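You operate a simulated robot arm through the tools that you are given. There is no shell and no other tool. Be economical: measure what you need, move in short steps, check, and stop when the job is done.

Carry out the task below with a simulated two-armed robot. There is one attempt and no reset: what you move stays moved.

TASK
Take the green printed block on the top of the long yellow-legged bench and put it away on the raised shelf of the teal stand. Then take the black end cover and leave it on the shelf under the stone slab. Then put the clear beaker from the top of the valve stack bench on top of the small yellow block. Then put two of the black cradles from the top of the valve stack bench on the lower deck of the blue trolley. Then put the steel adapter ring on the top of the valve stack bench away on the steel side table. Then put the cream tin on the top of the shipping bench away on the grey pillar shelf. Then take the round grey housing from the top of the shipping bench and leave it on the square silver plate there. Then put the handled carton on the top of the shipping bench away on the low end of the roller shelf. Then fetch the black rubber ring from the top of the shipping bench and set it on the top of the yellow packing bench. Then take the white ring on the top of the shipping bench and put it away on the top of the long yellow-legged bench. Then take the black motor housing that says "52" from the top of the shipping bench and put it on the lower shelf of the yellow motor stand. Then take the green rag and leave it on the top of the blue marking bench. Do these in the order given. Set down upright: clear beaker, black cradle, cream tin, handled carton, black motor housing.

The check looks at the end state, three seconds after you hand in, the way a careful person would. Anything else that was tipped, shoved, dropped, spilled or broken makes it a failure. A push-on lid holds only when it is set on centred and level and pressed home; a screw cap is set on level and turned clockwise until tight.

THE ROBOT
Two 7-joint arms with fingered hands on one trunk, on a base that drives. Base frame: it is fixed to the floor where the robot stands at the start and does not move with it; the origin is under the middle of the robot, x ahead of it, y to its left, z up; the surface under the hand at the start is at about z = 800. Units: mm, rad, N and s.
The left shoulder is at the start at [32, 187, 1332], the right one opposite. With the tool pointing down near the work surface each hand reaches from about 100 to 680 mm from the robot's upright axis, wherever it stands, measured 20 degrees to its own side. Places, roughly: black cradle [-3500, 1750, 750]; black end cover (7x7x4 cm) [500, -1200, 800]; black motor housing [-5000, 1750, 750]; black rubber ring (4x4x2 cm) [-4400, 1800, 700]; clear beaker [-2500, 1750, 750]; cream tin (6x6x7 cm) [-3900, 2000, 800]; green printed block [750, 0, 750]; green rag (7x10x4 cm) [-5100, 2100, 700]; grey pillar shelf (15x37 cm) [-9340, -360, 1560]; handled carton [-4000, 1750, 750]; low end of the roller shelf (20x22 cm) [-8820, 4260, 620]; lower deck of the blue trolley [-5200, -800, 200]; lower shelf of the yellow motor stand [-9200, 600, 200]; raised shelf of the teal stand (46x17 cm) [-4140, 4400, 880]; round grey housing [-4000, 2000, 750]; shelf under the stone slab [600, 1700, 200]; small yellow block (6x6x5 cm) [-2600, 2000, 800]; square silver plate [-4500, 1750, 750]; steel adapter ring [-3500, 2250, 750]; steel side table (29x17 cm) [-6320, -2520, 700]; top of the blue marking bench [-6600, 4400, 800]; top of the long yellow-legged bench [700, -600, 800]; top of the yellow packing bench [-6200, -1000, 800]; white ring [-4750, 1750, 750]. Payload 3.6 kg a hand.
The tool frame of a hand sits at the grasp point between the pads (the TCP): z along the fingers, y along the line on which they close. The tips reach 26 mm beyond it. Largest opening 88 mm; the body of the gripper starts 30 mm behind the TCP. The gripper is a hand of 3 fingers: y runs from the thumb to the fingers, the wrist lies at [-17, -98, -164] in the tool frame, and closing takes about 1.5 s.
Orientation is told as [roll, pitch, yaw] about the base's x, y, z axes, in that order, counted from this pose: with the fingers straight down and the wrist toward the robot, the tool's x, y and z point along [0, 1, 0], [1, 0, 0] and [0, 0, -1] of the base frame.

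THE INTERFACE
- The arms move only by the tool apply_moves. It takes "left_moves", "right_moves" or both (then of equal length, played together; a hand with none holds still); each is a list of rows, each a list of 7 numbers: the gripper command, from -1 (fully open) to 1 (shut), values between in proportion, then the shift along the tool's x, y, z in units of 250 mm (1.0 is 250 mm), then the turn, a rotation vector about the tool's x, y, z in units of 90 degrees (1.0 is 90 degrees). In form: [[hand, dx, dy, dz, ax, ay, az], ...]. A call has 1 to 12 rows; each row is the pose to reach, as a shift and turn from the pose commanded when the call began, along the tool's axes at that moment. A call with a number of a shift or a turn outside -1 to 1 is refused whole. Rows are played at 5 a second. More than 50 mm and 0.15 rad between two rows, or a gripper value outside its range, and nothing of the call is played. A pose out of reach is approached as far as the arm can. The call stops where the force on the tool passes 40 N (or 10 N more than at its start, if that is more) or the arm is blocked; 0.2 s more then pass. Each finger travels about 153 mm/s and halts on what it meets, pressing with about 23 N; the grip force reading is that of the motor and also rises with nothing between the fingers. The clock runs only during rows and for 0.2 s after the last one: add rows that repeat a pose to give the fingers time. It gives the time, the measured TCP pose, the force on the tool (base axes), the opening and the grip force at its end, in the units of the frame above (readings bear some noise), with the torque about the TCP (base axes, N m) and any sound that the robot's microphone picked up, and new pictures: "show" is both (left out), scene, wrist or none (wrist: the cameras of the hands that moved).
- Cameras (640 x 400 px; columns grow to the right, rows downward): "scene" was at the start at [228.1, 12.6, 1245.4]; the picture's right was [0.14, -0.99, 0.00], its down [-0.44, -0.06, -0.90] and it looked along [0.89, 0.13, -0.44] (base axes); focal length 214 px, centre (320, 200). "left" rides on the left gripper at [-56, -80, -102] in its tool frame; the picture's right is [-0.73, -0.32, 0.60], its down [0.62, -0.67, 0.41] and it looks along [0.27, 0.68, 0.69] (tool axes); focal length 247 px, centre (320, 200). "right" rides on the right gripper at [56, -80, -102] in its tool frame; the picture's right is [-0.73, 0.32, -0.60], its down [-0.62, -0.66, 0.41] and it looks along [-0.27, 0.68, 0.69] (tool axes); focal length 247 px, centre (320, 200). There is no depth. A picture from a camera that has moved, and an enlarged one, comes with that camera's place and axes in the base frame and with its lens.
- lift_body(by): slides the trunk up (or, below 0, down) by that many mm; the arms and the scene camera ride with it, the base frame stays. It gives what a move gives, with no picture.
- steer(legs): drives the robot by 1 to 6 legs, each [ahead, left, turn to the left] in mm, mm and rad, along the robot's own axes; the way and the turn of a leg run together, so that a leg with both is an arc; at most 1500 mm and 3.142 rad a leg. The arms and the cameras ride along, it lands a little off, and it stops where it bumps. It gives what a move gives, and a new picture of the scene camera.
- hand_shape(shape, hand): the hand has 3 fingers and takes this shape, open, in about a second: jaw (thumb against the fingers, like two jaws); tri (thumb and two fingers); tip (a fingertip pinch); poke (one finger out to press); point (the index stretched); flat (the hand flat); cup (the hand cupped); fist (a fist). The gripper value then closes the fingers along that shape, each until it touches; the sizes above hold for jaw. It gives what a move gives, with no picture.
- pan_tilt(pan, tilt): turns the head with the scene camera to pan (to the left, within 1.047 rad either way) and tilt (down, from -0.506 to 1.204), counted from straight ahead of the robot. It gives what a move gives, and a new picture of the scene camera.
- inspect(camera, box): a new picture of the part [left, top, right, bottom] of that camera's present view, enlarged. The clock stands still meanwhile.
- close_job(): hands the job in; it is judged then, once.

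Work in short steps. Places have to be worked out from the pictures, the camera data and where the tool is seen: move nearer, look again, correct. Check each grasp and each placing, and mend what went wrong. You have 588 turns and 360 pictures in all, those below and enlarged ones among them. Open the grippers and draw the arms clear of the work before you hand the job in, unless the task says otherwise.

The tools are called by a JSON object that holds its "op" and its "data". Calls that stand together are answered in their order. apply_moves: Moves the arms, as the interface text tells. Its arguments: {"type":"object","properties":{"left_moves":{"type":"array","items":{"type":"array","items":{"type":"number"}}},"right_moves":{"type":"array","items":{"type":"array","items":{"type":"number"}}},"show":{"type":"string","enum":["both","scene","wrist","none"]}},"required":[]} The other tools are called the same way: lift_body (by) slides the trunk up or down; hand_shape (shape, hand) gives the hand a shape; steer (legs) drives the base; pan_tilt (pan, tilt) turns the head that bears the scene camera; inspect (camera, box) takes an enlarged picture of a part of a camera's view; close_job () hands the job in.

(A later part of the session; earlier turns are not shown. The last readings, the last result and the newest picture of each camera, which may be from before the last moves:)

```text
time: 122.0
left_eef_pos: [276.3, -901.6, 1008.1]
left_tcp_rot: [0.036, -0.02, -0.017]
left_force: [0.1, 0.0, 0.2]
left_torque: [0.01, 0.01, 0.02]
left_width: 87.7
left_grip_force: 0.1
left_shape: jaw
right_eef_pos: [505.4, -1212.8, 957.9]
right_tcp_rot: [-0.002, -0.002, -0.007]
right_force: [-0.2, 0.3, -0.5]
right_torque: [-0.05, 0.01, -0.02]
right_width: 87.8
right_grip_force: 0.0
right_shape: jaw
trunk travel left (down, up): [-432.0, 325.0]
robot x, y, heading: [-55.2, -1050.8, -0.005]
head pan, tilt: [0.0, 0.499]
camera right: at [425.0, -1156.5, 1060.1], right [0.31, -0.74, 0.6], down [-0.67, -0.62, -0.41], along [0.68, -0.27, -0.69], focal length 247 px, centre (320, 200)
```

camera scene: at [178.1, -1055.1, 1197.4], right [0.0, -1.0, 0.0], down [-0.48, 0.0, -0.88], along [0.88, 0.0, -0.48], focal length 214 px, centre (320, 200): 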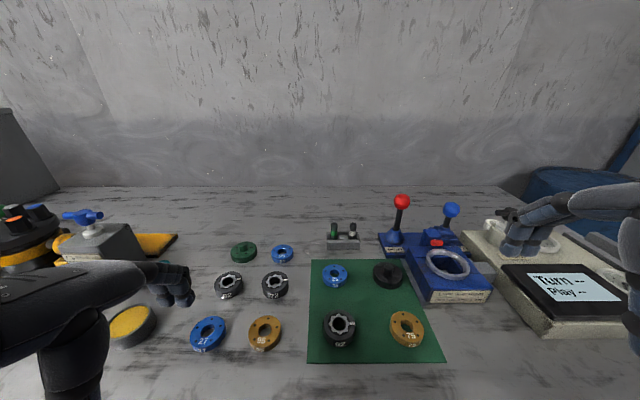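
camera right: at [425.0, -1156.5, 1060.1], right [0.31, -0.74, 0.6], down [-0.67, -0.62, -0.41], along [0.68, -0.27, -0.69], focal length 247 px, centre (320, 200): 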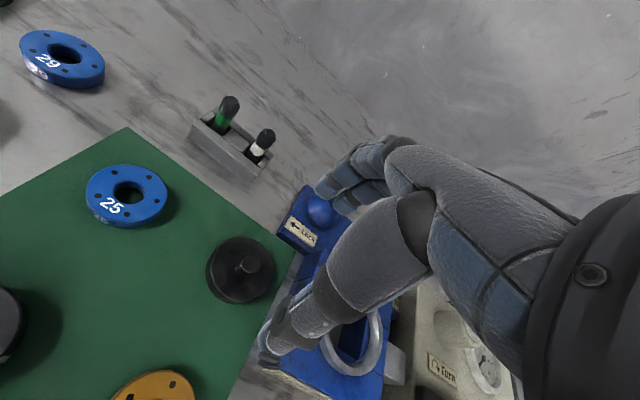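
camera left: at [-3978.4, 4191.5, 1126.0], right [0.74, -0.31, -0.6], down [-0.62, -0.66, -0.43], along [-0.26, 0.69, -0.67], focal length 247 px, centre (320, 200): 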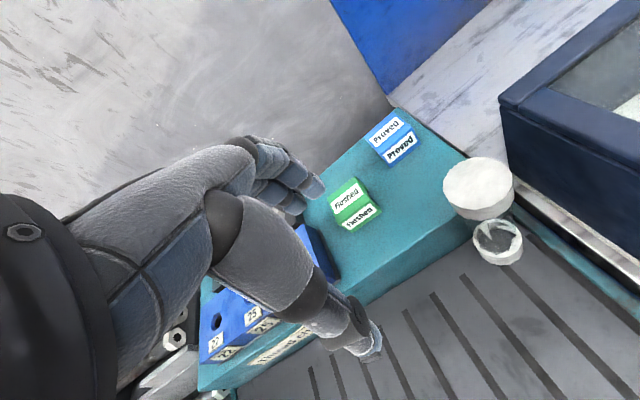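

Knob centre is (520, −1208). To keep the fingers clear of the red-ball lever I yaw the hand +0.5 and descend to z≈880, then look.

{"op": "apply_moves", "data": {"right_moves": [[-1, 0.005, 0.015, 0, 0, 0, -0.08], [-1, 0.01, 0.03, 0, 0, 0, -0.16], [-1, 0.02, 0.058, 0, 0, 0, -0.24], [-1, 0.02, 0.058, 0.0, 0, 0, -0.318], [-1, 0.02, 0.058, 0.15, 0, 0, -0.318], [-1, 0.02, 0.058, 0.31, 0, 0, -0.318], [-1, 0.02, 0.058, 0.31, 0, 0, -0.318]], "show": "both"}}

```text
time: 123.6
left_eef_pos: [277.5, -902.5, 1007.8]
left_tcp_rot: [0.036, -0.022, -0.017]
left_force: [1.0, 0.0, -0.8]
left_torque: [0.0, -0.02, 0.02]
left_width: 87.9
left_grip_force: 0.0
left_shape: jaw
right_eef_pos: [519.6, -1208.5, 877.8]
right_tcp_rot: [-0.003, 0.001, 0.497]
right_force: [0.0, -0.2, 0.7]
right_torque: [0.01, 0.02, -0.02]
right_width: 87.6
right_grip_force: 0.0
right_shape: jaw
trunk travel left (down, up): [-432.0, 325.0]
robot x, y, heading: [-56.3, -1053.8, -0.009]
head pan, tilt: [0.0, 0.499]
camera scene: at [176.6, -1055.1, 1197.8], right [0.0, -1.0, 0.0], down [-0.48, 0.0, -0.88], along [0.88, 0.0, -0.48], focal length 214 px, centre (320, 200)
camera right: at [422.2, -1195.6, 979.1], right [0.63, -0.49, 0.6], down [-0.29, -0.87, -0.41], along [0.72, 0.08, -0.69], focal length 247 px, centre (320, 200)
```

scene: 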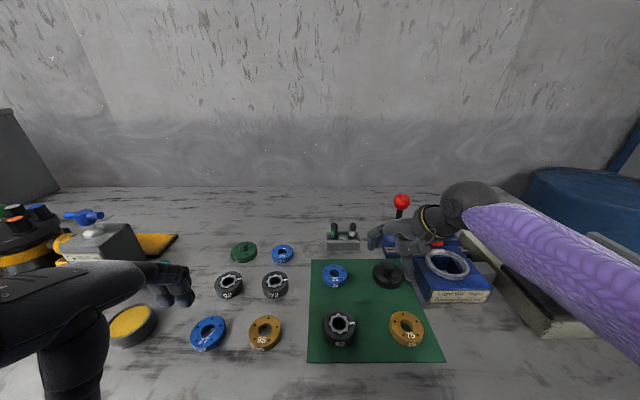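
right: 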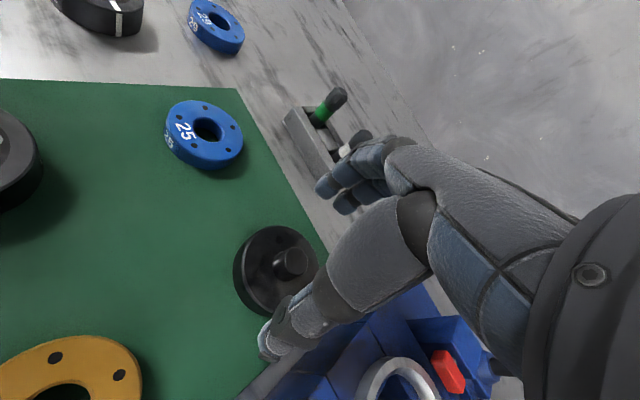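

Knob top at about z=833, centred at TCP. Descend 30 mm and close on the knob.

{"op": "apply_moves", "data": {"right_moves": [[-1, 0, 0, 0.06, 0, 0, 0], [-1, 0, 0, 0.12, 0, 0, 0], [-1, 0, 0, 0.125, 0, 0, 0], [1, 0, 0, 0.125, 0, 0, 0], [1, 0, 0, 0.125, 0, 0, 0], [1, 0, 0, 0.125, 0, 0, 0], [1, 0, 0, 0.125, 0, 0, 0], [1, 0, 0, 0.125, 0, 0, 0], [1, 0, 0, 0.125, 0, 0, 0], [1, 0, 0, 0.125, 0, 0, 0]], "show": "wrist"}}

```text
time: 125.8
left_eef_pos: [276.0, -903.2, 1007.4]
left_tcp_rot: [0.035, -0.022, -0.015]
left_force: [-0.3, 0.5, 1.0]
left_torque: [-0.01, -0.02, -0.03]
left_width: 87.9
left_grip_force: 0.1
left_shape: jaw
right_eef_pos: [521.2, -1205.1, 846.9]
right_tcp_rot: [-0.004, -0.004, 0.493]
right_force: [6.5, 3.1, 10.5]
right_torque: [0.18, -0.5, 0.11]
right_width: 26.0
right_grip_force: 22.9
right_shape: jaw
trunk travel left (down, up): [-432.0, 325.0]
robot x, y, heading: [-52.0, -1054.8, -0.012]
head pan, tilt: [0.0, 0.499]
camera right: at [422.8, -1194.0, 949.8], right [0.63, -0.5, 0.6], down [-0.29, -0.86, -0.41], along [0.72, 0.08, -0.68], focal length 247 px, centre (320, 200)
```

right: 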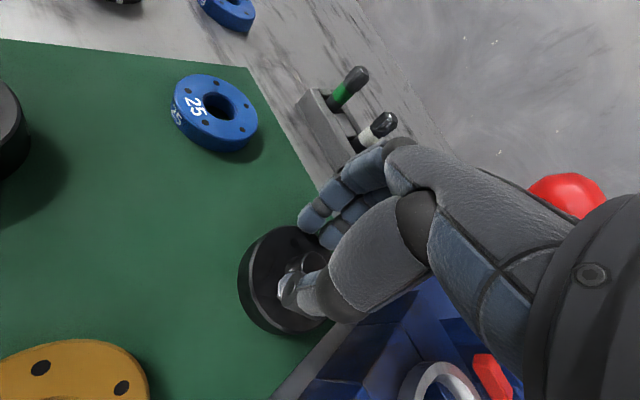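

Knob is held (26 mm). Lift gently 100 mm and check.

{"op": "apply_moves", "data": {"right_moves": [[1, 0, 0, -0.06, 0, 0, 0], [1, 0, 0, -0.15, 0, 0, 0], [1, 0, 0, -0.3, 0, 0, 0], [1, 0, 0, -0.45, 0, 0, 0], [1, 0, 0, -0.6, 0, 0, 0], [1, 0, 0, -0.6, 0, 0, 0]], "show": "wrist"}}

```text
time: 127.2
left_eef_pos: [277.3, -902.1, 1007.3]
left_tcp_rot: [0.037, -0.02, -0.016]
left_force: [-0.3, -1.1, -0.2]
left_torque: [0.0, 0.01, 0.02]
left_width: 87.9
left_grip_force: 0.1
left_shape: jaw
right_eef_pos: [521.0, -1205.2, 995.9]
right_tcp_rot: [0.0, 0.003, 0.494]
right_force: [0.3, -0.1, -3.0]
right_torque: [-0.01, -0.03, -0.02]
right_width: 25.5
right_grip_force: 23.1
right_shape: jaw
trunk travel left (down, up): [-432.0, 325.0]
robot x, y, heading: [-55.0, -1051.9, -0.006]
head pan, tilt: [0.0, 0.499]
camera right: at [422.2, -1193.6, 1097.5], right [0.63, -0.49, 0.6], down [-0.29, -0.86, -0.41], along [0.72, 0.08, -0.69], focal length 247 px, centre (320, 200)
```

right: 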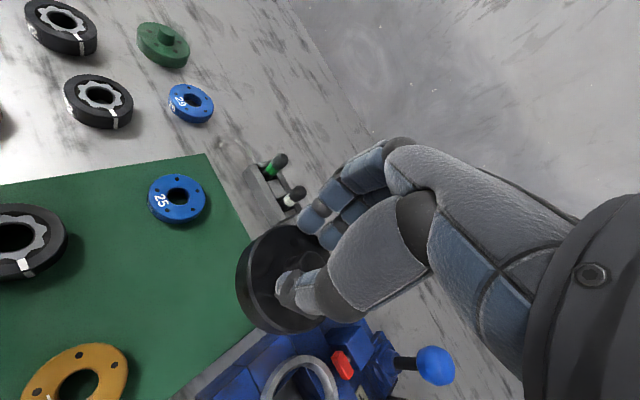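

Cover is held level. Draw the right hand in, then back off and drive sideways to y≈1650 to look at the stone slab.

{"op": "apply_moves", "data": {"right_moves": [[1, 0.06, -0.166, -0.02, 0, 0, 0.06], [1, 0.12, -0.332, -0.04, 0, 0, 0.12], [1, 0.18, -0.498, -0.06, 0, 0, 0.18], [1, 0.24, -0.664, -0.08, 0, 0, 0.25], [1, 0.31, -0.83, -0.1, 0, 0, 0.31], [1, 0.31, -0.83, -0.1, 0, 0, 0.31]], "show": "none"}}

{"op": "steer", "data": {"legs": [[-550, 0, 0], [0, 1400, 0], [0, 1300, 0]]}}

```text
time: 128.6
left_eef_pos: [277.2, -902.3, 1007.3]
left_tcp_rot: [0.038, -0.02, -0.015]
left_force: [0.8, -0.1, 0.4]
left_torque: [0.04, -0.01, 0.03]
left_width: 87.9
left_grip_force: 0.0
left_shape: jaw
right_eef_pos: [300.0, -1235.9, 1021.6]
right_tcp_rot: [-0.002, 0.003, 0.006]
right_force: [0.7, 0.4, -3.1]
right_torque: [0.01, -0.06, 0.0]
right_width: 25.4
right_grip_force: 22.9
right_shape: jaw
trunk travel left (down, up): [-432.0, 325.0]
robot x, y, heading: [-54.0, -1053.1, 0.0]
head pan, tilt: [0.0, 0.499]
```

```text
time: 144.4
left_eef_pos: [-306.8, 1807.0, 1007.6]
left_tcp_rot: [0.036, -0.019, 0.01]
left_force: [-0.1, 0.3, 0.7]
left_torque: [0.02, -0.02, -0.01]
left_width: 87.8
left_grip_force: 0.0
left_shape: jaw
right_eef_pos: [-274.2, 1472.8, 1022.0]
right_tcp_rot: [-0.002, -0.001, 0.034]
right_force: [-0.8, -0.4, -2.9]
right_torque: [-0.02, -0.02, 0.0]
right_width: 25.3
right_grip_force: 23.3
right_shape: jaw
trunk travel left (down, up): [-432.0, 325.0]
robot x, y, heading: [-635.5, 1646.0, 0.021]
head pan, tilt: [0.0, 0.499]
camera scene: at [-402.2, 1650.2, 1197.7], right [0.02, -1.0, 0.0], down [-0.48, -0.01, -0.88], along [0.88, 0.02, -0.48], focal length 214 px, centre (320, 200)
```

scene: 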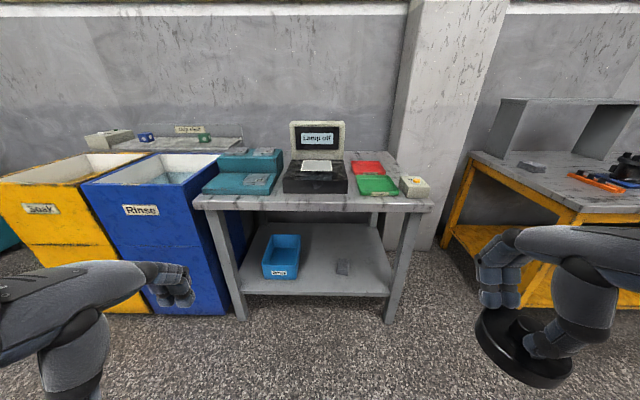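

The lower shelf (z≈200, front x≈374) has room at about (430, 1420). Move the left hand outward to the side, so it stays clear of slab and tub.

{"op": "apply_moves", "data": {"left_moves": [[-1, 0.18, -0.07, 0, 0, 0, 0], [-1, 0.36, -0.14, 0, 0, 0, 0], [-1, 0.54, -0.21, 0, 0, 0, 0], [-1, 0.72, -0.28, 0, 0, 0, 0], [-1, 0.9, -0.35, 0, 0, 0, 0], [-1, 0.9, -0.35, 0, 0, 0, 0]], "show": "none"}}

{"op": "lift_body", "data": {"by": -425}}

```text
time: 145.8
left_eef_pos: [-378.0, 2052.9, 994.7]
left_tcp_rot: [0.037, -0.02, 0.008]
left_force: [-0.1, -0.6, 1.0]
left_torque: [-0.02, -0.02, -0.01]
left_width: 88.0
left_grip_force: 0.1
left_shape: jaw
left hand out of reach, approached as far as the arm can: row 1, 2, 3, 4, 5, 6
right_eef_pos: [-274.4, 1472.2, 1023.6]
right_tcp_rot: [-0.002, 0.001, 0.035]
right_force: [-0.3, -1.3, -3.1]
right_torque: [-0.01, -0.02, -0.03]
right_width: 25.3
right_grip_force: 22.8
right_shape: jaw
trunk travel left (down, up): [-432.0, 325.0]
robot x, y, heading: [-631.1, 1646.9, 0.023]
head pan, tilt: [0.0, 0.499]
```

```text
refused: -425 is not a number from -400 to 400
```

Left hand is out of the way. Lower the trunk in two steps.

{"op": "lift_body", "data": {"by": -400}}

{"op": "lift_body", "data": {"by": -25}}

```text
time: 149.7
left_eef_pos: [-364.4, 2055.0, 522.6]
left_tcp_rot: [0.03, 0.376, 0.01]
left_force: [-0.2, 0.5, 0.5]
left_torque: [0.0, -0.03, 0.0]
left_width: 87.6
left_grip_force: 0.0
left_shape: jaw
right_eef_pos: [-256.1, 1472.3, 519.2]
right_tcp_rot: [0.002, 0.378, 0.036]
right_force: [-0.4, 1.1, -3.3]
right_torque: [0.02, -0.05, 0.06]
right_width: 25.6
right_grip_force: 23.0
right_shape: jaw
trunk travel left (down, up): [-32.0, 725.0]
robot x, y, heading: [-633.4, 1646.6, 0.025]
head pan, tilt: [0.0, 0.499]
```

```text
time: 150.4
left_eef_pos: [-364.7, 2055.5, 495.9]
left_tcp_rot: [0.027, 0.394, 0.006]
left_force: [0.1, 0.5, -0.1]
left_torque: [0.0, 0.05, 0.02]
left_width: 88.0
left_grip_force: 0.1
left_shape: jaw
right_eef_pos: [-257.8, 1472.9, 487.8]
right_tcp_rot: [0.005, 0.412, 0.035]
right_force: [-0.6, -0.3, -3.2]
right_torque: [0.0, -0.07, 0.04]
right_width: 18.6
right_grip_force: 22.8
right_shape: jaw
trunk travel left (down, up): [-7.0, 750.0]
robot x, y, heading: [-640.9, 1643.7, 0.026]
head pan, tilt: [0.0, 0.499]
```

The trunk leans when low (pitch 0.41) and the grip width fell to 18.6 mm; check the cover.

{"op": "inspect", "data": {"camera": "right", "box": [0, 0, 640, 400]}}

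```text
1.00 times, centred on (320, 200) of right (not enlarged: the box is as wide or as high as the picture)
camera zoom: at [-292.1, 1527.2, 613.1], right [0.56, -0.72, 0.42], down [-0.75, -0.65, -0.11], along [0.35, -0.25, -0.9], focal length 247 px, centre (320, 200)
```

zoom: 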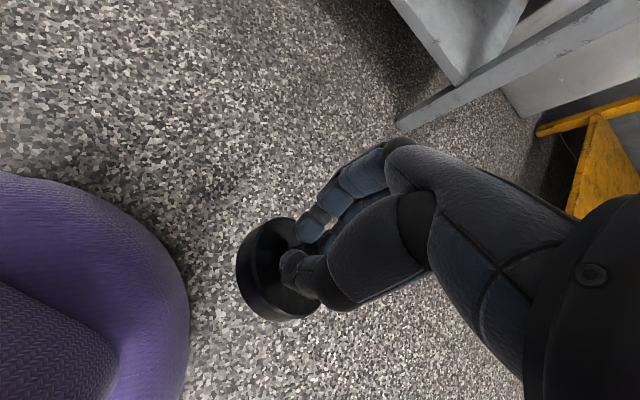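

Cover is still held. Level the hand again and bring it to the low forward pose (TCP z≈330) before driving in.

{"op": "apply_moves", "data": {"right_moves": [[1, 0.002, 0.105, 0.052, -0.037, 0, 0], [1, 0.004, 0.21, 0.105, -0.074, 0, 0], [1, 0.006, 0.315, 0.157, -0.111, 0, 0], [1, 0.008, 0.42, 0.21, -0.148, 0, 0], [1, 0.01, 0.525, 0.262, -0.185, 0, 0], [1, 0.012, 0.63, 0.315, -0.222, 0, 0], [1, 0.016, 0.736, 0.368, -0.262, 0, 0], [1, 0.016, 0.736, 0.368, -0.262, 0, 0]], "show": "wrist"}}

```text
time: 152.2
left_eef_pos: [-364.8, 2056.2, 496.5]
left_tcp_rot: [0.028, 0.396, 0.006]
left_force: [-0.3, -0.4, -0.3]
left_torque: [0.0, 0.01, 0.0]
left_width: 88.0
left_grip_force: 0.1
left_shape: jaw
right_eef_pos: [-124.0, 1480.3, 329.3]
right_tcp_rot: [0.004, 0.0, 0.032]
right_force: [0.0, 0.3, -3.2]
right_torque: [0.0, -0.02, -0.03]
right_width: 17.4
right_grip_force: 23.3
right_shape: jaw
trunk travel left (down, up): [-7.0, 750.0]
robot x, y, heading: [-634.7, 1647.8, 0.019]
head pan, tilt: [0.0, 0.499]
camera right: at [-207.7, 1533.8, 431.5], right [0.34, -0.73, 0.6], down [-0.64, -0.64, -0.41], along [0.68, -0.24, -0.69], focal length 247 px, centre (320, 200)
```

right: 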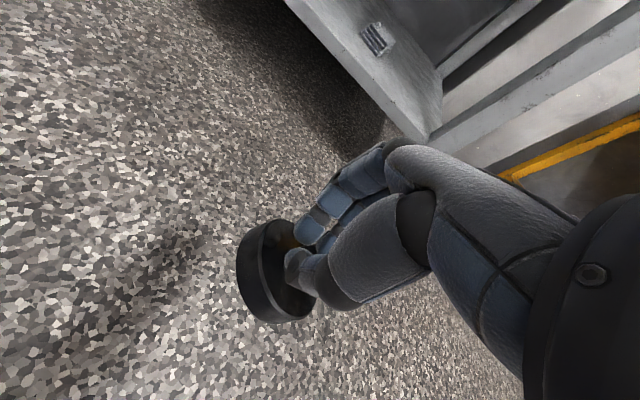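

The cover seems tilted in the grip; zoom to see.

{"op": "inspect", "data": {"camera": "right", "box": [220, 190, 380, 340]}}

{"op": "inspect", "data": {"camera": "scene", "box": [0, 0, 640, 400]}}

```text
2.67 times, centred on (300, 265) of right
camera zoom: at [-207.7, 1533.8, 431.5], right [0.34, -0.73, 0.6], down [-0.64, -0.64, -0.41], along [0.68, -0.24, -0.69], focal length 659 px, centre (373, 27)
```

zoom: 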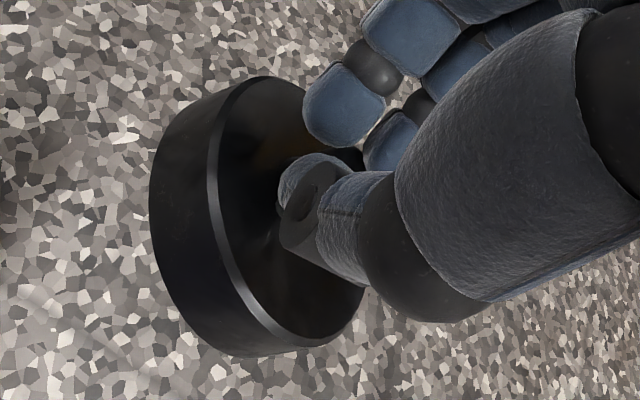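

```text
1.00 times, centred on (320, 200) of scene (not enlarged: the box is as wide or as high as the picture)
camera zoom: at [-326.7, 1651.6, 737.6], right [0.02, -1.0, 0.0], down [-0.48, -0.01, -0.88], along [0.88, 0.02, -0.48], focal length 214 px, centre (320, 200)
```

zoom: 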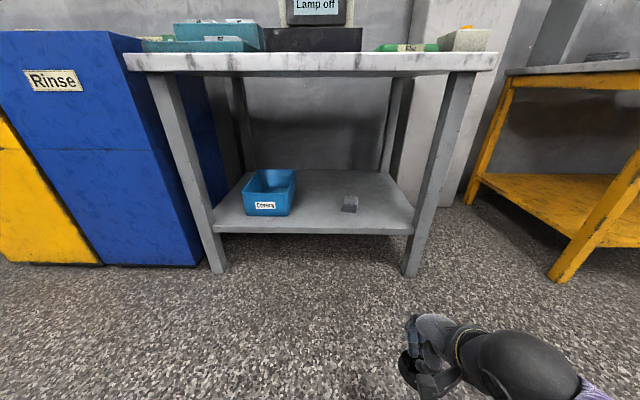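

The cover pivoted about the pinch line but is secure; pressing it on the shelf will level it. Drive in: sideways 71 mm right, then ahead 555 mm.

{"op": "steer", "data": {"legs": [[0, -71, -0.02], [400, 0, 0], [154, 0, 0]]}}

{"op": "inspect", "data": {"camera": "right", "box": [0, 0, 640, 400]}}

```text
time: 156.3
left_eef_pos: [197.5, 1983.4, 495.4]
left_tcp_rot: [0.027, 0.396, -0.006]
left_force: [-0.2, 0.4, -0.1]
left_torque: [0.01, 0.0, 0.01]
left_width: 87.6
left_grip_force: 0.1
left_shape: jaw
right_eef_pos: [428.1, 1405.3, 329.5]
right_tcp_rot: [0.004, 0.001, 0.022]
right_force: [-0.1, 0.0, -2.9]
right_torque: [-0.01, 0.0, 0.0]
right_width: 17.3
right_grip_force: 23.4
right_shape: jaw
trunk travel left (down, up): [-7.0, 750.0]
robot x, y, heading: [-75.0, 1576.4, 0.008]
head pan, tilt: [0.0, 0.499]
camera scene: at [228.9, 1579.1, 737.7], right [0.01, -1.0, 0.0], down [-0.48, 0.0, -0.88], along [0.88, 0.01, -0.48], focal length 214 px, centre (320, 200)
```

scene: 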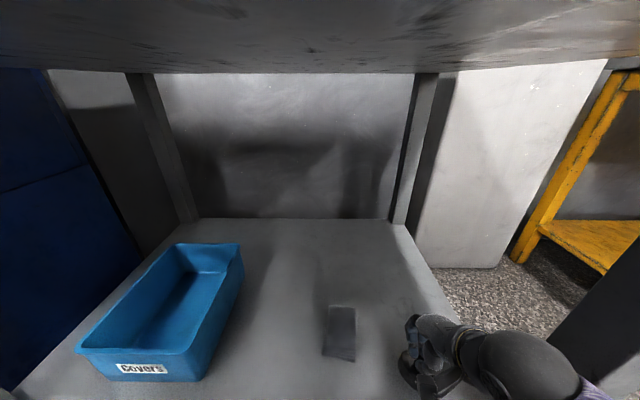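

```text
1.00 times, centred on (320, 200) of right (not enlarged: the box is as wide or as high as the picture)
camera zoom: at [346.2, 1459.9, 431.8], right [0.33, -0.73, 0.6], down [-0.65, -0.64, -0.41], along [0.68, -0.25, -0.69], focal length 247 px, centre (320, 200)
```

zoom: 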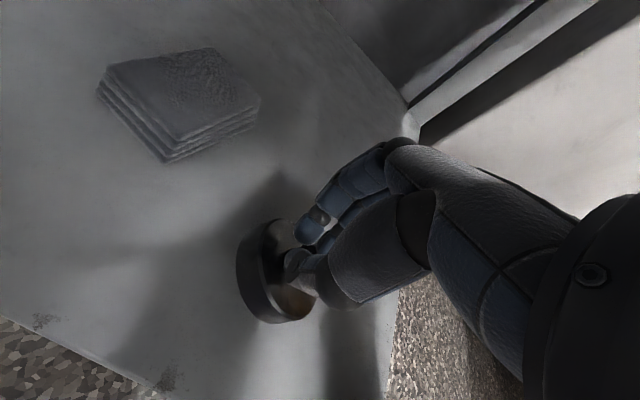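

Well over the shelf. Lower to touch and press gently so the cover levels.

{"op": "apply_moves", "data": {"right_moves": [[1, 0, 0, 0.13, 0, 0, 0], [1, 0, 0, 0.24, 0, 0, 0], [1, 0, 0, 0.28, 0, 0, 0], [1, 0, 0, 0.3, 0, 0, 0], [1, 0, 0, 0.315, 0, 0, 0], [1, 0, 0, 0.325, 0, 0, 0]], "show": "wrist"}}

```text
time: 156.8
left_eef_pos: [196.5, 1983.2, 495.0]
left_tcp_rot: [0.026, 0.393, -0.006]
left_force: [0.5, 0.3, -0.1]
left_torque: [-0.02, -0.03, -0.05]
left_width: 87.8
left_grip_force: 0.1
left_shape: jaw
right_eef_pos: [437.1, 1410.7, 301.0]
right_tcp_rot: [0.014, -0.036, 0.02]
right_force: [-2.7, 0.8, 23.2]
right_torque: [-0.17, 0.04, 0.0]
right_width: 20.8
right_grip_force: 23.1
right_shape: jaw
trunk travel left (down, up): [-7.0, 750.0]
robot x, y, heading: [-77.8, 1579.1, 0.009]
head pan, tilt: [0.0, 0.499]
stopped in row 2 (right hand): the force on the tool passed its limit at 50 N (the readings are from after the stop); the commanded pose is now the measured one
camera right: at [352.0, 1462.7, 401.3], right [0.31, -0.74, 0.6], down [-0.64, -0.63, -0.44], along [0.71, -0.24, -0.67], focal length 247 px, centre (320, 200)
```

right: 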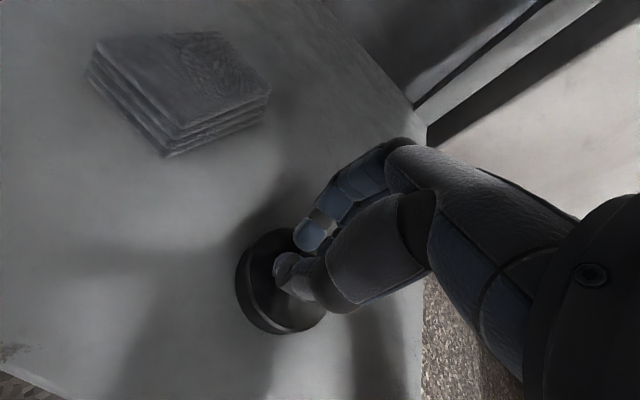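

Contact came at TCP z≈301, so the shelf is nearer z≈245–255. Lower in small steps to finish levelling.

{"op": "apply_moves", "data": {"right_moves": [[1, 0, 0, 0.006, 0, 0, 0], [1, 0, 0, 0.012, 0, 0, 0], [1, 0, 0, 0.018, 0, 0, 0], [1, 0, 0, 0.024, 0, 0, 0], [1, 0, 0, 0.03, 0, 0, 0]], "show": "wrist"}}

```text
time: 157.4
left_eef_pos: [196.8, 1983.5, 495.0]
left_tcp_rot: [0.025, 0.396, -0.006]
left_force: [-0.2, 0.0, -0.6]
left_torque: [0.0, 0.01, 0.02]
left_width: 87.6
left_grip_force: 0.1
left_shape: jaw
right_eef_pos: [440.3, 1411.4, 301.5]
right_tcp_rot: [0.016, -0.046, 0.023]
right_force: [-4.7, 0.3, 18.6]
right_torque: [-0.15, 0.06, -0.04]
right_width: 19.7
right_grip_force: 23.2
right_shape: jaw
trunk travel left (down, up): [-7.0, 750.0]
robot x, y, heading: [-77.4, 1576.0, 0.009]
head pan, tilt: [0.0, 0.499]
stopped in row 3 (right hand): the force on the tool passed its limit at 41 N (the readings are from after the stop); the commanded pose is now the measured one
camera right: at [353.8, 1463.0, 400.2], right [0.31, -0.74, 0.6], down [-0.63, -0.63, -0.45], along [0.71, -0.24, -0.66], focal length 247 px, centre (320, 200)
```

right: 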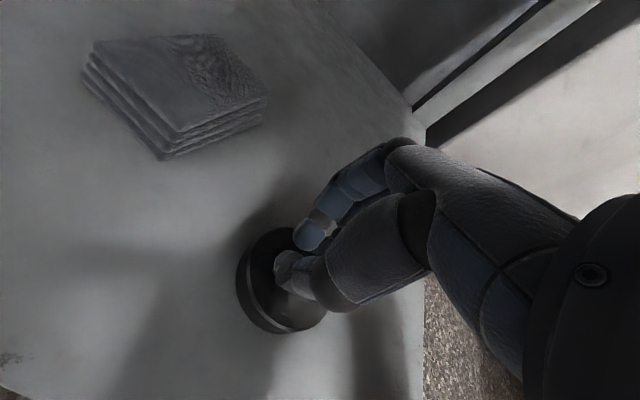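

It's resting on the shelf, slightly tilted at most. Open the hand gently.

{"op": "apply_moves", "data": {"right_moves": [[0.5, 0, 0, 0, 0, 0, 0], [0.2, 0, 0, 0, 0, 0, 0], [-0.2, 0, 0, 0, 0, 0, 0], [-0.6, 0, 0, 0, 0, 0, 0], [-1, 0, 0, 0, 0, 0, 0], [-1, 0, 0, 0, 0, 0, 0], [-1, 0, 0, 0, 0, 0, 0], [-1, 0, 0, -0.1, 0, 0, 0], [-1, 0, 0, -0.2, 0, 0, 0], [-1, 0, 0, -0.3, 0, 0, 0]], "show": "wrist"}}

```text
time: 159.6
left_eef_pos: [196.5, 1983.1, 494.3]
left_tcp_rot: [0.029, 0.395, -0.006]
left_force: [0.3, -0.4, -0.2]
left_torque: [0.0, 0.0, 0.03]
left_width: 87.8
left_grip_force: 0.1
left_shape: jaw
right_eef_pos: [435.0, 1409.8, 373.8]
right_tcp_rot: [0.016, -0.036, 0.023]
right_force: [0.1, -0.4, 0.4]
right_torque: [-0.01, 0.0, -0.04]
right_width: 87.5
right_grip_force: 0.0
right_shape: jaw
trunk travel left (down, up): [-7.0, 750.0]
robot x, y, heading: [-76.3, 1575.0, 0.007]
head pan, tilt: [0.0, 0.499]
camera right: at [349.6, 1462.0, 473.1], right [0.31, -0.74, 0.6], down [-0.64, -0.63, -0.45], along [0.71, -0.24, -0.67], focal length 247 px, centre (320, 200)
```

right: 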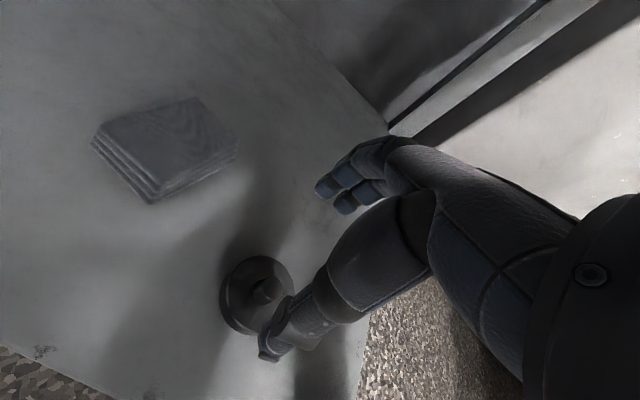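

Cover sits flat with knob up. Back straight out, then raise the trunk.

{"op": "steer", "data": {"legs": [[-750, 0, 0]]}}

{"op": "lift_body", "data": {"by": 400}}

{"op": "lift_body", "data": {"by": 100}}

{"op": "steer", "data": {"legs": [[0, 0, 3.13], [1100, 0, 0]]}}

```text
time: 163.7
left_eef_pos: [-563.9, 1977.2, 494.3]
left_tcp_rot: [0.027, 0.393, -0.011]
left_force: [-0.2, -0.1, -0.7]
left_torque: [-0.03, -0.02, -0.01]
left_width: 87.9
left_grip_force: 0.1
left_shape: jaw
right_eef_pos: [-328.1, 1401.3, 373.1]
right_tcp_rot: [0.016, -0.036, 0.016]
right_force: [0.0, 0.0, -0.2]
right_torque: [0.02, -0.01, 0.0]
right_width: 87.8
right_grip_force: 0.1
right_shape: jaw
trunk travel left (down, up): [-7.0, 750.0]
robot x, y, heading: [-842.1, 1574.1, 0.0]
head pan, tilt: [0.0, 0.499]
camera scene: at [-534.0, 1572.9, 737.6], right [0.0, -1.0, 0.0], down [-0.48, 0.0, -0.88], along [0.88, 0.0, -0.48], focal length 214 px, centre (320, 200)
```

scene: 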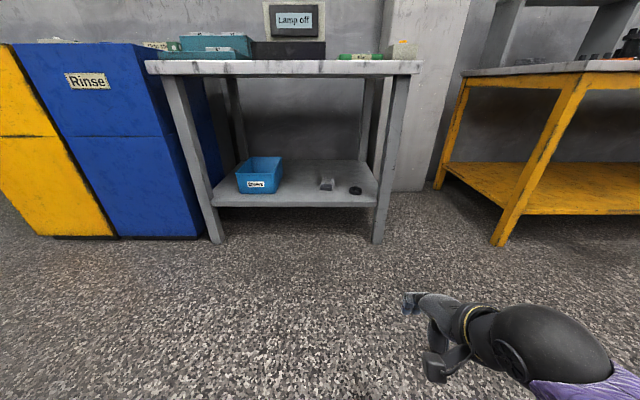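

```text
time: 167.6
left_eef_pos: [-563.4, 1976.7, 893.7]
left_tcp_rot: [0.025, 0.394, -0.011]
left_force: [0.2, -0.6, 0.2]
left_torque: [0.02, 0.0, 0.01]
left_width: 87.9
left_grip_force: 0.1
left_shape: jaw
right_eef_pos: [-328.1, 1402.0, 773.0]
right_tcp_rot: [0.016, -0.036, 0.017]
right_force: [-0.2, 0.0, 0.4]
right_torque: [-0.01, -0.02, 0.0]
right_width: 87.7
right_grip_force: 0.1
right_shape: jaw
trunk travel left (down, up): [-407.0, 350.0]
robot x, y, heading: [-841.9, 1575.4, 0.001]
head pan, tilt: [0.0, 0.499]
```

```text
time: 168.9
left_eef_pos: [-564.0, 1977.4, 994.2]
left_tcp_rot: [0.027, 0.394, -0.009]
left_force: [-0.2, 0.1, -0.3]
left_torque: [-0.01, 0.0, 0.0]
left_width: 88.0
left_grip_force: 0.0
left_shape: jaw
right_eef_pos: [-328.3, 1400.3, 872.7]
right_tcp_rot: [0.016, -0.036, 0.017]
right_force: [0.3, 0.1, 0.5]
right_torque: [-0.02, 0.03, 0.0]
right_width: 87.4
right_grip_force: 0.1
right_shape: jaw
trunk travel left (down, up): [-507.0, 250.0]
robot x, y, heading: [-835.6, 1574.0, 0.003]
head pan, tilt: [0.0, 0.499]
```

```text
time: 181.9
left_eef_pos: [-2241.1, 1198.2, 995.4]
left_tcp_rot: [0.028, 0.394, 3.11]
left_force: [-1.3, 0.5, 0.0]
left_torque: [0.02, -0.01, 0.01]
left_width: 87.7
left_grip_force: 0.0
left_shape: jaw
right_eef_pos: [-2464.9, 1777.8, 872.6]
right_tcp_rot: [0.015, -0.035, 3.139]
right_force: [0.0, -0.5, 0.7]
right_torque: [0.0, 0.0, -0.02]
right_width: 87.4
right_grip_force: 0.1
right_shape: jaw
trunk travel left (down, up): [-507.0, 250.0]
robot x, y, heading: [-1953.6, 1598.1, 3.126]
head pan, tilt: [0.0, 0.499]
camera scene: at [-2182.8, 1600.6, 1276.0], right [0.02, 1.0, 0.0], down [0.48, -0.01, -0.88], along [-0.88, 0.01, -0.48], focal length 214 px, centre (320, 200)
```

scene: 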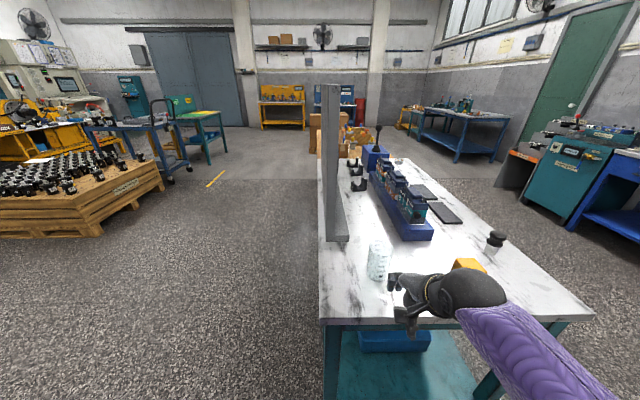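

Right hand sits close to the beaker. Back the robot off 150 mm, then raise and draw in the right hand.

{"op": "steer", "data": {"legs": [[-150, 0, 0]]}}

{"op": "apply_moves", "data": {"right_moves": [[-1, 0, -0.12, -0.13, 0.01, 0, 0], [-1, 0, -0.24, -0.26, 0.02, 0, 0], [-1, 0, -0.36, -0.39, 0.022, 0, 0], [-1, 0, -0.48, -0.52, 0.022, 0, 0], [-1, 0, -0.6, -0.64, 0.022, 0, 0]], "show": "scene"}}

```text
time: 183.2
left_eef_pos: [-2089.4, 1196.1, 995.4]
left_tcp_rot: [0.028, 0.392, 3.112]
left_force: [0.0, -0.1, -0.4]
left_torque: [-0.02, 0.01, 0.01]
left_width: 87.8
left_grip_force: 0.0
left_shape: jaw
right_eef_pos: [-2313.2, 1776.5, 873.6]
right_tcp_rot: [0.015, -0.038, 3.138]
right_force: [0.4, 0.1, 0.4]
right_torque: [0.0, 0.01, 0.0]
right_width: 87.8
right_grip_force: 0.2
right_shape: jaw
trunk travel left (down, up): [-507.0, 250.0]
robot x, y, heading: [-1806.1, 1596.3, 3.126]
head pan, tilt: [0.0, 0.499]
camera scene: at [-2029.7, 1598.3, 1276.4], right [0.02, 1.0, 0.0], down [0.48, -0.01, -0.88], along [-0.88, 0.01, -0.48], focal length 214 px, centre (320, 200)
```

scene: 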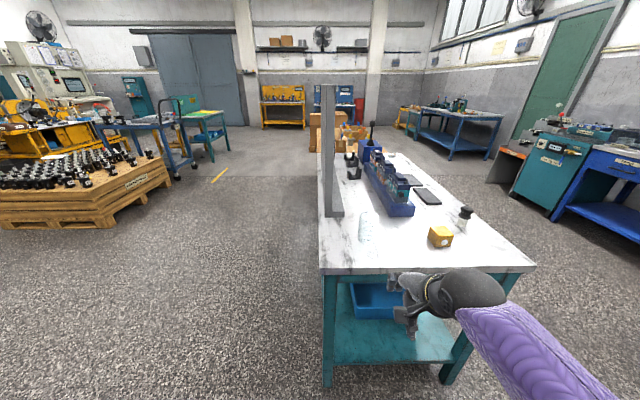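

```text
time: 184.4
left_eef_pos: [-2090.1, 1195.8, 995.3]
left_tcp_rot: [0.027, 0.394, 3.112]
left_force: [0.2, -0.9, 0.1]
left_torque: [-0.03, -0.02, 0.0]
left_width: 88.0
left_grip_force: 0.1
left_shape: jaw
right_eef_pos: [-2158.8, 1778.8, 1027.1]
right_tcp_rot: [0.015, -0.001, 3.137]
right_force: [-0.1, 0.3, 0.0]
right_torque: [-0.01, 0.01, -0.01]
right_width: 88.1
right_grip_force: 0.0
right_shape: jaw
trunk travel left (down, up): [-507.0, 250.0]
robot x, y, heading: [-1808.6, 1595.1, 3.123]
head pan, tilt: [0.0, 0.499]
camera scene: at [-2030.9, 1598.2, 1276.2], right [0.02, 1.0, 0.0], down [0.48, -0.01, -0.88], along [-0.88, 0.01, -0.48], focal length 214 px, centre (320, 200)
```

scene: 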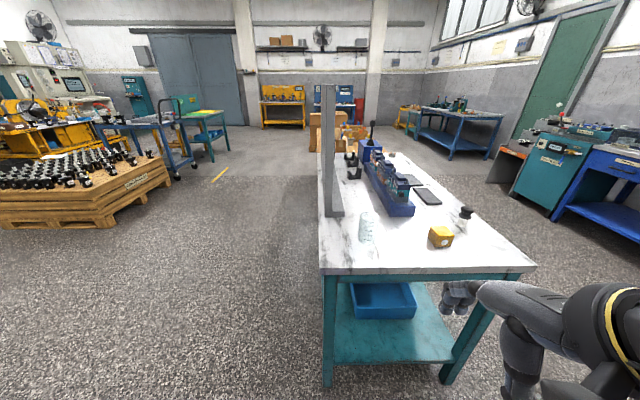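

Beaker at about (−2597, 1762), yellow block at (−2591, 2007). Drive to about (−2080, 1700) and tilt the head down.

{"op": "steer", "data": {"legs": [[0, -105, 0.018], [270, 0, 0]]}}

{"op": "pan_tilt", "data": {"pan": -0.25, "tilt": 0.85}}

```text
time: 187.1
left_eef_pos: [-2348.5, 1296.3, 995.7]
left_tcp_rot: [0.027, 0.395, 3.133]
left_force: [-0.8, 0.4, 0.7]
left_torque: [0.03, 0.0, 0.01]
left_width: 87.7
left_grip_force: 0.1
left_shape: jaw
right_eef_pos: [-2428.4, 1877.5, 1025.0]
right_tcp_rot: [0.015, -0.001, -3.126]
right_force: [-0.8, -0.4, 0.4]
right_torque: [0.02, 0.01, -0.04]
right_width: 87.8
right_grip_force: 0.0
right_shape: jaw
trunk travel left (down, up): [-507.0, 250.0]
robot x, y, heading: [-2068.0, 1697.9, -3.137]
head pan, tilt: [0.0, 0.499]
camera scene: at [-2297.7, 1699.9, 1275.8], right [0.0, 1.0, 0.0], down [0.48, 0.0, -0.88], along [-0.88, 0.0, -0.48], focal length 214 px, centre (320, 200)
```

scene: 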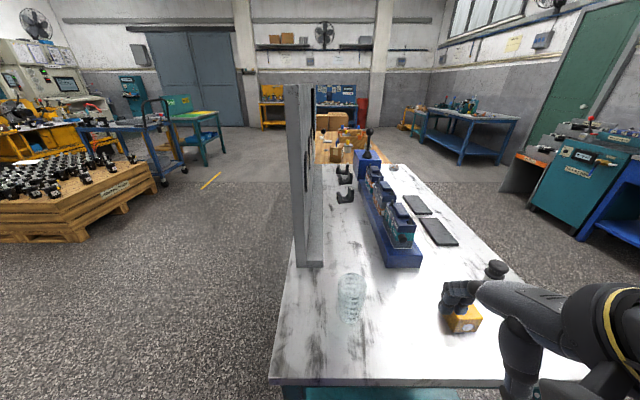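

```text
time: 187.9
left_eef_pos: [-2346.9, 1297.0, 994.4]
left_tcp_rot: [0.027, 0.395, 3.134]
left_force: [-0.3, -0.5, -0.2]
left_torque: [0.02, 0.01, 0.0]
left_width: 87.7
left_grip_force: 0.1
left_shape: jaw
right_eef_pos: [-2428.7, 1877.9, 1026.6]
right_tcp_rot: [0.017, -0.003, -3.123]
right_force: [-1.1, -0.2, -0.1]
right_torque: [0.02, 0.0, 0.01]
right_width: 87.6
right_grip_force: 0.1
right_shape: jaw
trunk travel left (down, up): [-507.0, 250.0]
robot x, y, heading: [-2071.0, 1698.4, -3.144]
head pan, tilt: [-0.25, 0.85]
camera scene: at [-2281.4, 1719.2, 1246.1], right [0.24, 0.97, 0.0], down [0.73, -0.18, -0.66], along [-0.64, 0.16, -0.75], focal length 214 px, centre (320, 200)
```

scene: 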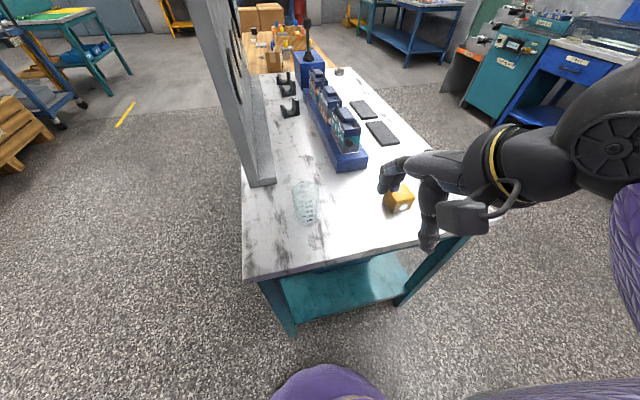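

Zoom on the beaker and block.

{"op": "inspect", "data": {"camera": "scene", "box": [270, 160, 430, 260]}}

```text
4.00 times, centred on (350, 210) of scene
camera zoom: at [-2281.4, 1719.2, 1246.1], right [0.24, 0.97, 0.0], down [0.73, -0.18, -0.66], along [-0.64, 0.16, -0.75], focal length 858 px, centre (200, 160)
```

zoom: 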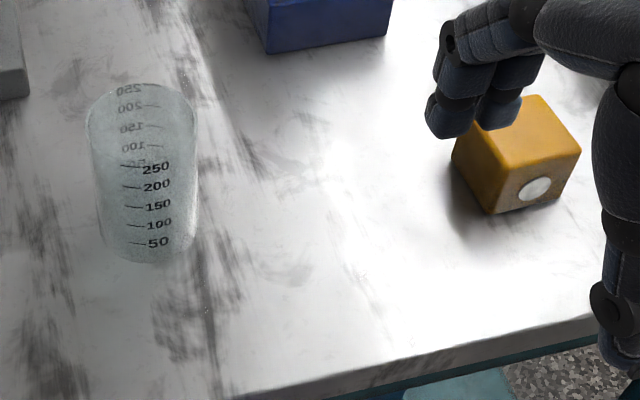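

Beaker: centre (−2608, 1767), about 62 mm wide, top z≈906. Move the right hand above it.

{"op": "apply_moves", "data": {"right_moves": [[-1, 0.09, 0.144, 0.02, 0, 0, 0], [-1, 0.178, 0.288, 0.04, 0, 0, 0], [-1, 0.266, 0.432, 0.06, 0, 0, 0], [-1, 0.355, 0.576, 0.08, 0, 0, 0], [-1, 0.444, 0.72, 0.1, 0, 0, 0], [-1, 0.444, 0.72, 0.1, 0, 0, 0]], "show": "wrist"}}

```text
time: 189.5
left_eef_pos: [-2347.4, 1296.6, 995.1]
left_tcp_rot: [0.026, 0.395, 3.131]
left_force: [-0.8, 0.5, -0.3]
left_torque: [-0.02, 0.0, 0.01]
left_width: 87.9
left_grip_force: 0.1
left_shape: jaw
right_eef_pos: [-2613.8, 1810.3, 990.3]
right_tcp_rot: [-0.065, -0.005, 3.125]
right_force: [-0.5, 0.2, -0.3]
right_torque: [0.0, 0.03, -0.02]
right_width: 87.9
right_grip_force: 0.1
right_shape: jaw
trunk travel left (down, up): [-507.0, 250.0]
robot x, y, heading: [-2068.6, 1700.2, -3.141]
head pan, tilt: [-0.25, 0.85]
stopped in row 6 (right hand): the arm was blocked; the commanded pose is now the measured one
camera right: at [-2535.1, 1746.6, 1088.3], right [-0.3, 0.7, 0.65], down [0.67, 0.64, -0.37], along [-0.67, 0.32, -0.66], focal length 247 px, centre (320, 200)
```

right: 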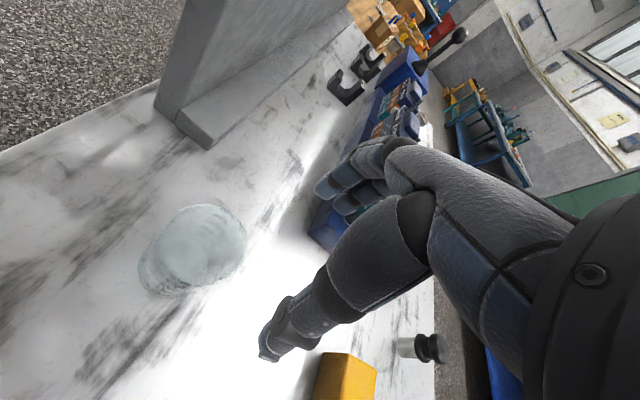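

The arm got blocked near the body centre line. Shift the robot 100 mm to its left so the beaker lies in front of the right shoulder.

{"op": "steer", "data": {"legs": [[0, 100, 0]]}}

{"op": "apply_moves", "data": {"right_moves": [[-1, -0.1, 0, 0, 0, 0.02, 0], [-1, -0.2, 0, 0, 0, 0.04, 0], [-1, -0.22, 0, 0, 0, 0.045, 0]], "show": "both"}}

```text
time: 190.7
left_eef_pos: [-2348.0, 1197.2, 994.4]
left_tcp_rot: [0.027, 0.395, 3.129]
left_force: [-0.5, -0.3, -0.7]
left_torque: [0.03, -0.02, 0.0]
left_width: 87.9
left_grip_force: 0.0
left_shape: jaw
right_eef_pos: [-2613.0, 1711.3, 990.3]
right_tcp_rot: [-0.066, -0.005, 3.122]
right_force: [0.6, -0.6, 0.4]
right_torque: [0.02, 0.0, -0.01]
right_width: 87.9
right_grip_force: 0.0
right_shape: jaw
trunk travel left (down, up): [-507.0, 250.0]
robot x, y, heading: [-2071.6, 1600.8, -3.142]
head pan, tilt: [-0.25, 0.85]
camera scene: at [-2281.0, 1618.9, 1246.1], right [0.25, 0.97, 0.0], down [0.73, -0.18, -0.66], along [-0.64, 0.16, -0.75], focal length 214 px, centre (320, 200)
```

scene: 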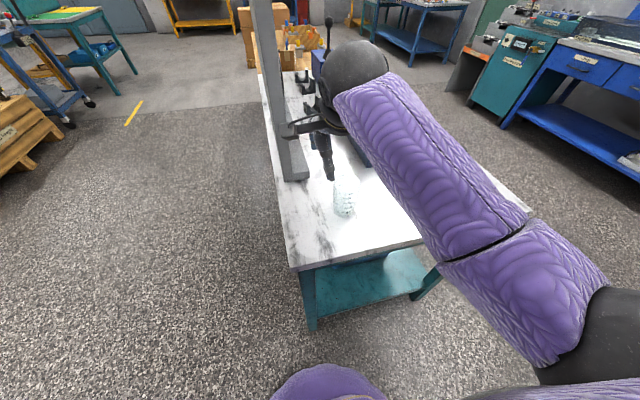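

```text
time: 191.5
left_eef_pos: [-2346.5, 1198.9, 994.7]
left_tcp_rot: [0.027, 0.394, 3.128]
left_force: [0.2, 0.5, -0.5]
left_torque: [-0.01, 0.03, -0.02]
left_width: 87.9
left_grip_force: 0.2
left_shape: jaw
right_eef_pos: [-2611.4, 1768.2, 996.4]
right_tcp_rot: [0.005, -0.007, 3.122]
right_force: [0.3, 0.6, 0.3]
right_torque: [0.01, -0.02, -0.01]
right_width: 87.9
right_grip_force: 0.0
right_shape: jaw
trunk travel left (down, up): [-507.0, 250.0]
robot x, y, heading: [-2066.9, 1603.4, -3.142]
head pan, tilt: [-0.25, 0.85]
camera scene: at [-2281.1, 1620.4, 1246.1], right [0.25, 0.97, 0.0], down [0.73, -0.18, -0.66], along [-0.64, 0.16, -0.75], focal length 214 px, centre (320, 200)
camera right: at [-2532.7, 1711.3, 1096.7], right [-0.3, 0.74, 0.6], down [0.68, 0.61, -0.42], along [-0.67, 0.28, -0.69], focal length 247 px, centre (320, 200)
```

scene: 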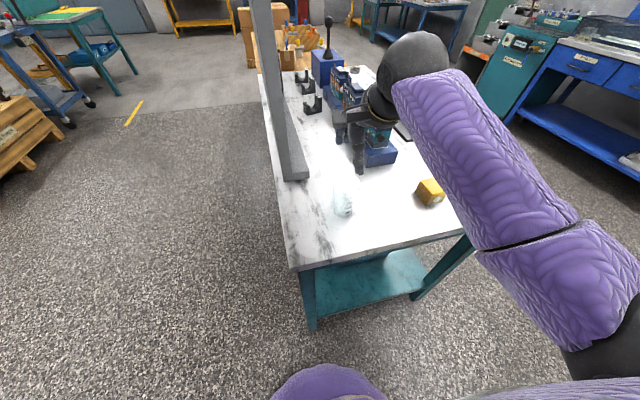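
right: 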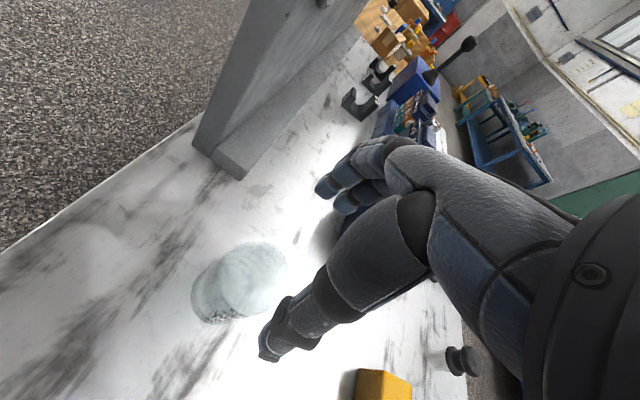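

Rim centre is at (−2605, 1764). Descend around the beaker to TCP z≈880.

{"op": "apply_moves", "data": {"right_moves": [[-1, 0.014, -0.02, 0.1, 0, 0, 0], [-1, 0.014, -0.02, 0.2, 0, 0, 0], [-1, 0.014, -0.02, 0.3, 0, 0, 0], [-1, 0.014, -0.02, 0.4, 0, 0, 0], [-1, 0.014, -0.02, 0.46, 0, 0, 0], [-1, 0.014, -0.02, 0.46, 0, 0, 0]], "show": "wrist"}}

```text
time: 192.9
left_eef_pos: [-2348.5, 1198.8, 995.2]
left_tcp_rot: [0.027, 0.392, 3.129]
left_force: [-0.2, -0.1, 0.0]
left_torque: [-0.01, 0.01, 0.01]
left_width: 87.8
left_grip_force: 0.0
left_shape: jaw
right_eef_pos: [-2606.0, 1763.6, 877.6]
right_tcp_rot: [0.005, -0.005, 3.123]
right_force: [-0.2, -0.4, 0.8]
right_torque: [-0.01, -0.02, -0.01]
right_width: 87.9
right_grip_force: 0.0
right_shape: jaw
trunk travel left (down, up): [-507.0, 250.0]
robot x, y, heading: [-2072.2, 1600.3, -3.141]
head pan, tilt: [-0.25, 0.85]
camera right: at [-2528.3, 1706.6, 980.0], right [-0.3, 0.74, 0.6], down [0.68, 0.61, -0.42], along [-0.67, 0.28, -0.69], focal length 247 px, centre (320, 200)
```

right: 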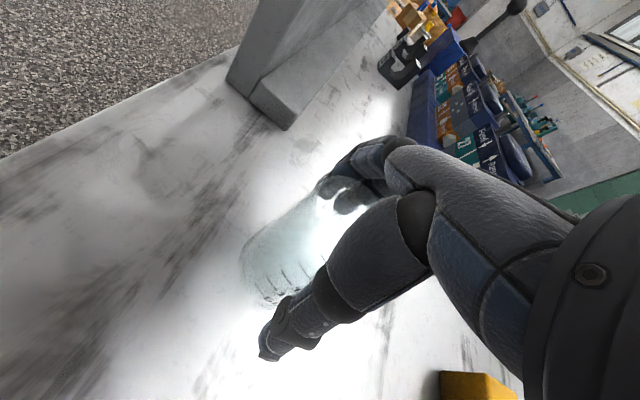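

Beaker is between the fingers. Close.

{"op": "apply_moves", "data": {"right_moves": [[0.3, 0, 0, 0, 0, 0, 0], [1, 0, 0, 0, 0, 0, 0], [1, 0, 0, 0, 0, 0, 0], [1, 0, 0, 0, 0, 0, 0], [1, 0, 0, 0, 0, 0, 0], [1, 0, 0, 0, 0, 0, 0], [1, 0, 0, -0.06, 0, 0, 0], [1, 0, 0, -0.2, 0, 0, 0], [1, 0, 0, -0.34, 0, 0, 0], [1, 0, 0, -0.4, 0, 0, 0]], "show": "wrist"}}

```text
time: 195.1
left_eef_pos: [-2347.8, 1197.7, 995.4]
left_tcp_rot: [0.029, 0.392, 3.132]
left_force: [0.3, 0.3, -0.6]
left_torque: [-0.02, 0.04, -0.02]
left_width: 88.1
left_grip_force: 0.1
left_shape: jaw
right_eef_pos: [-2603.7, 1765.0, 978.9]
right_tcp_rot: [0.007, -0.003, 3.123]
right_force: [-0.4, 0.0, -0.8]
right_torque: [0.03, -0.02, 0.01]
right_width: 46.8
right_grip_force: 23.2
right_shape: jaw
trunk travel left (down, up): [-507.0, 250.0]
robot x, y, heading: [-2072.0, 1598.5, -3.139]
head pan, tilt: [-0.25, 0.85]
camera right: at [-2526.3, 1706.5, 1082.0], right [-0.3, 0.74, 0.6], down [0.68, 0.61, -0.42], along [-0.67, 0.28, -0.69], focal length 247 px, centre (320, 200)
```

right: 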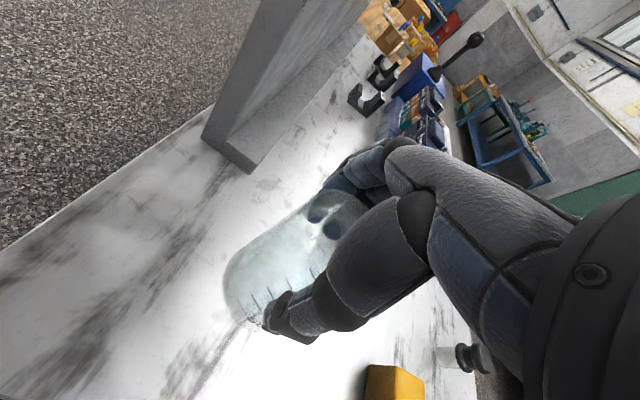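

Beaker held and lifted. Zoom on the yellow block for its exact place.

{"op": "inspect", "data": {"camera": "scene", "box": [390, 160, 470, 220]}}

```text
6.67 times, centred on (430, 190) of scene
camera zoom: at [-2281.1, 1620.2, 1246.1], right [0.25, 0.97, 0.0], down [0.73, -0.18, -0.66], along [-0.64, 0.16, -0.75], focal length 1430 px, centre (-413, 267)
```

zoom: 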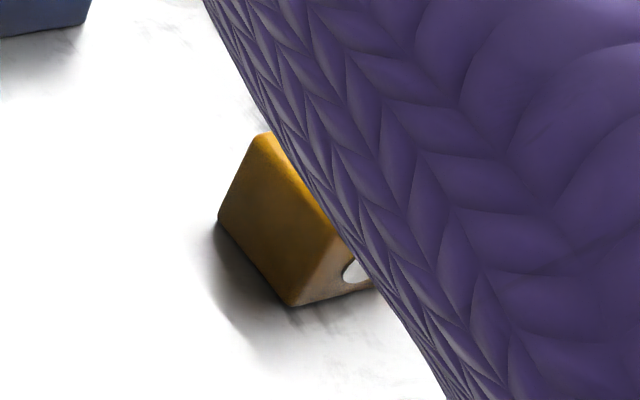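

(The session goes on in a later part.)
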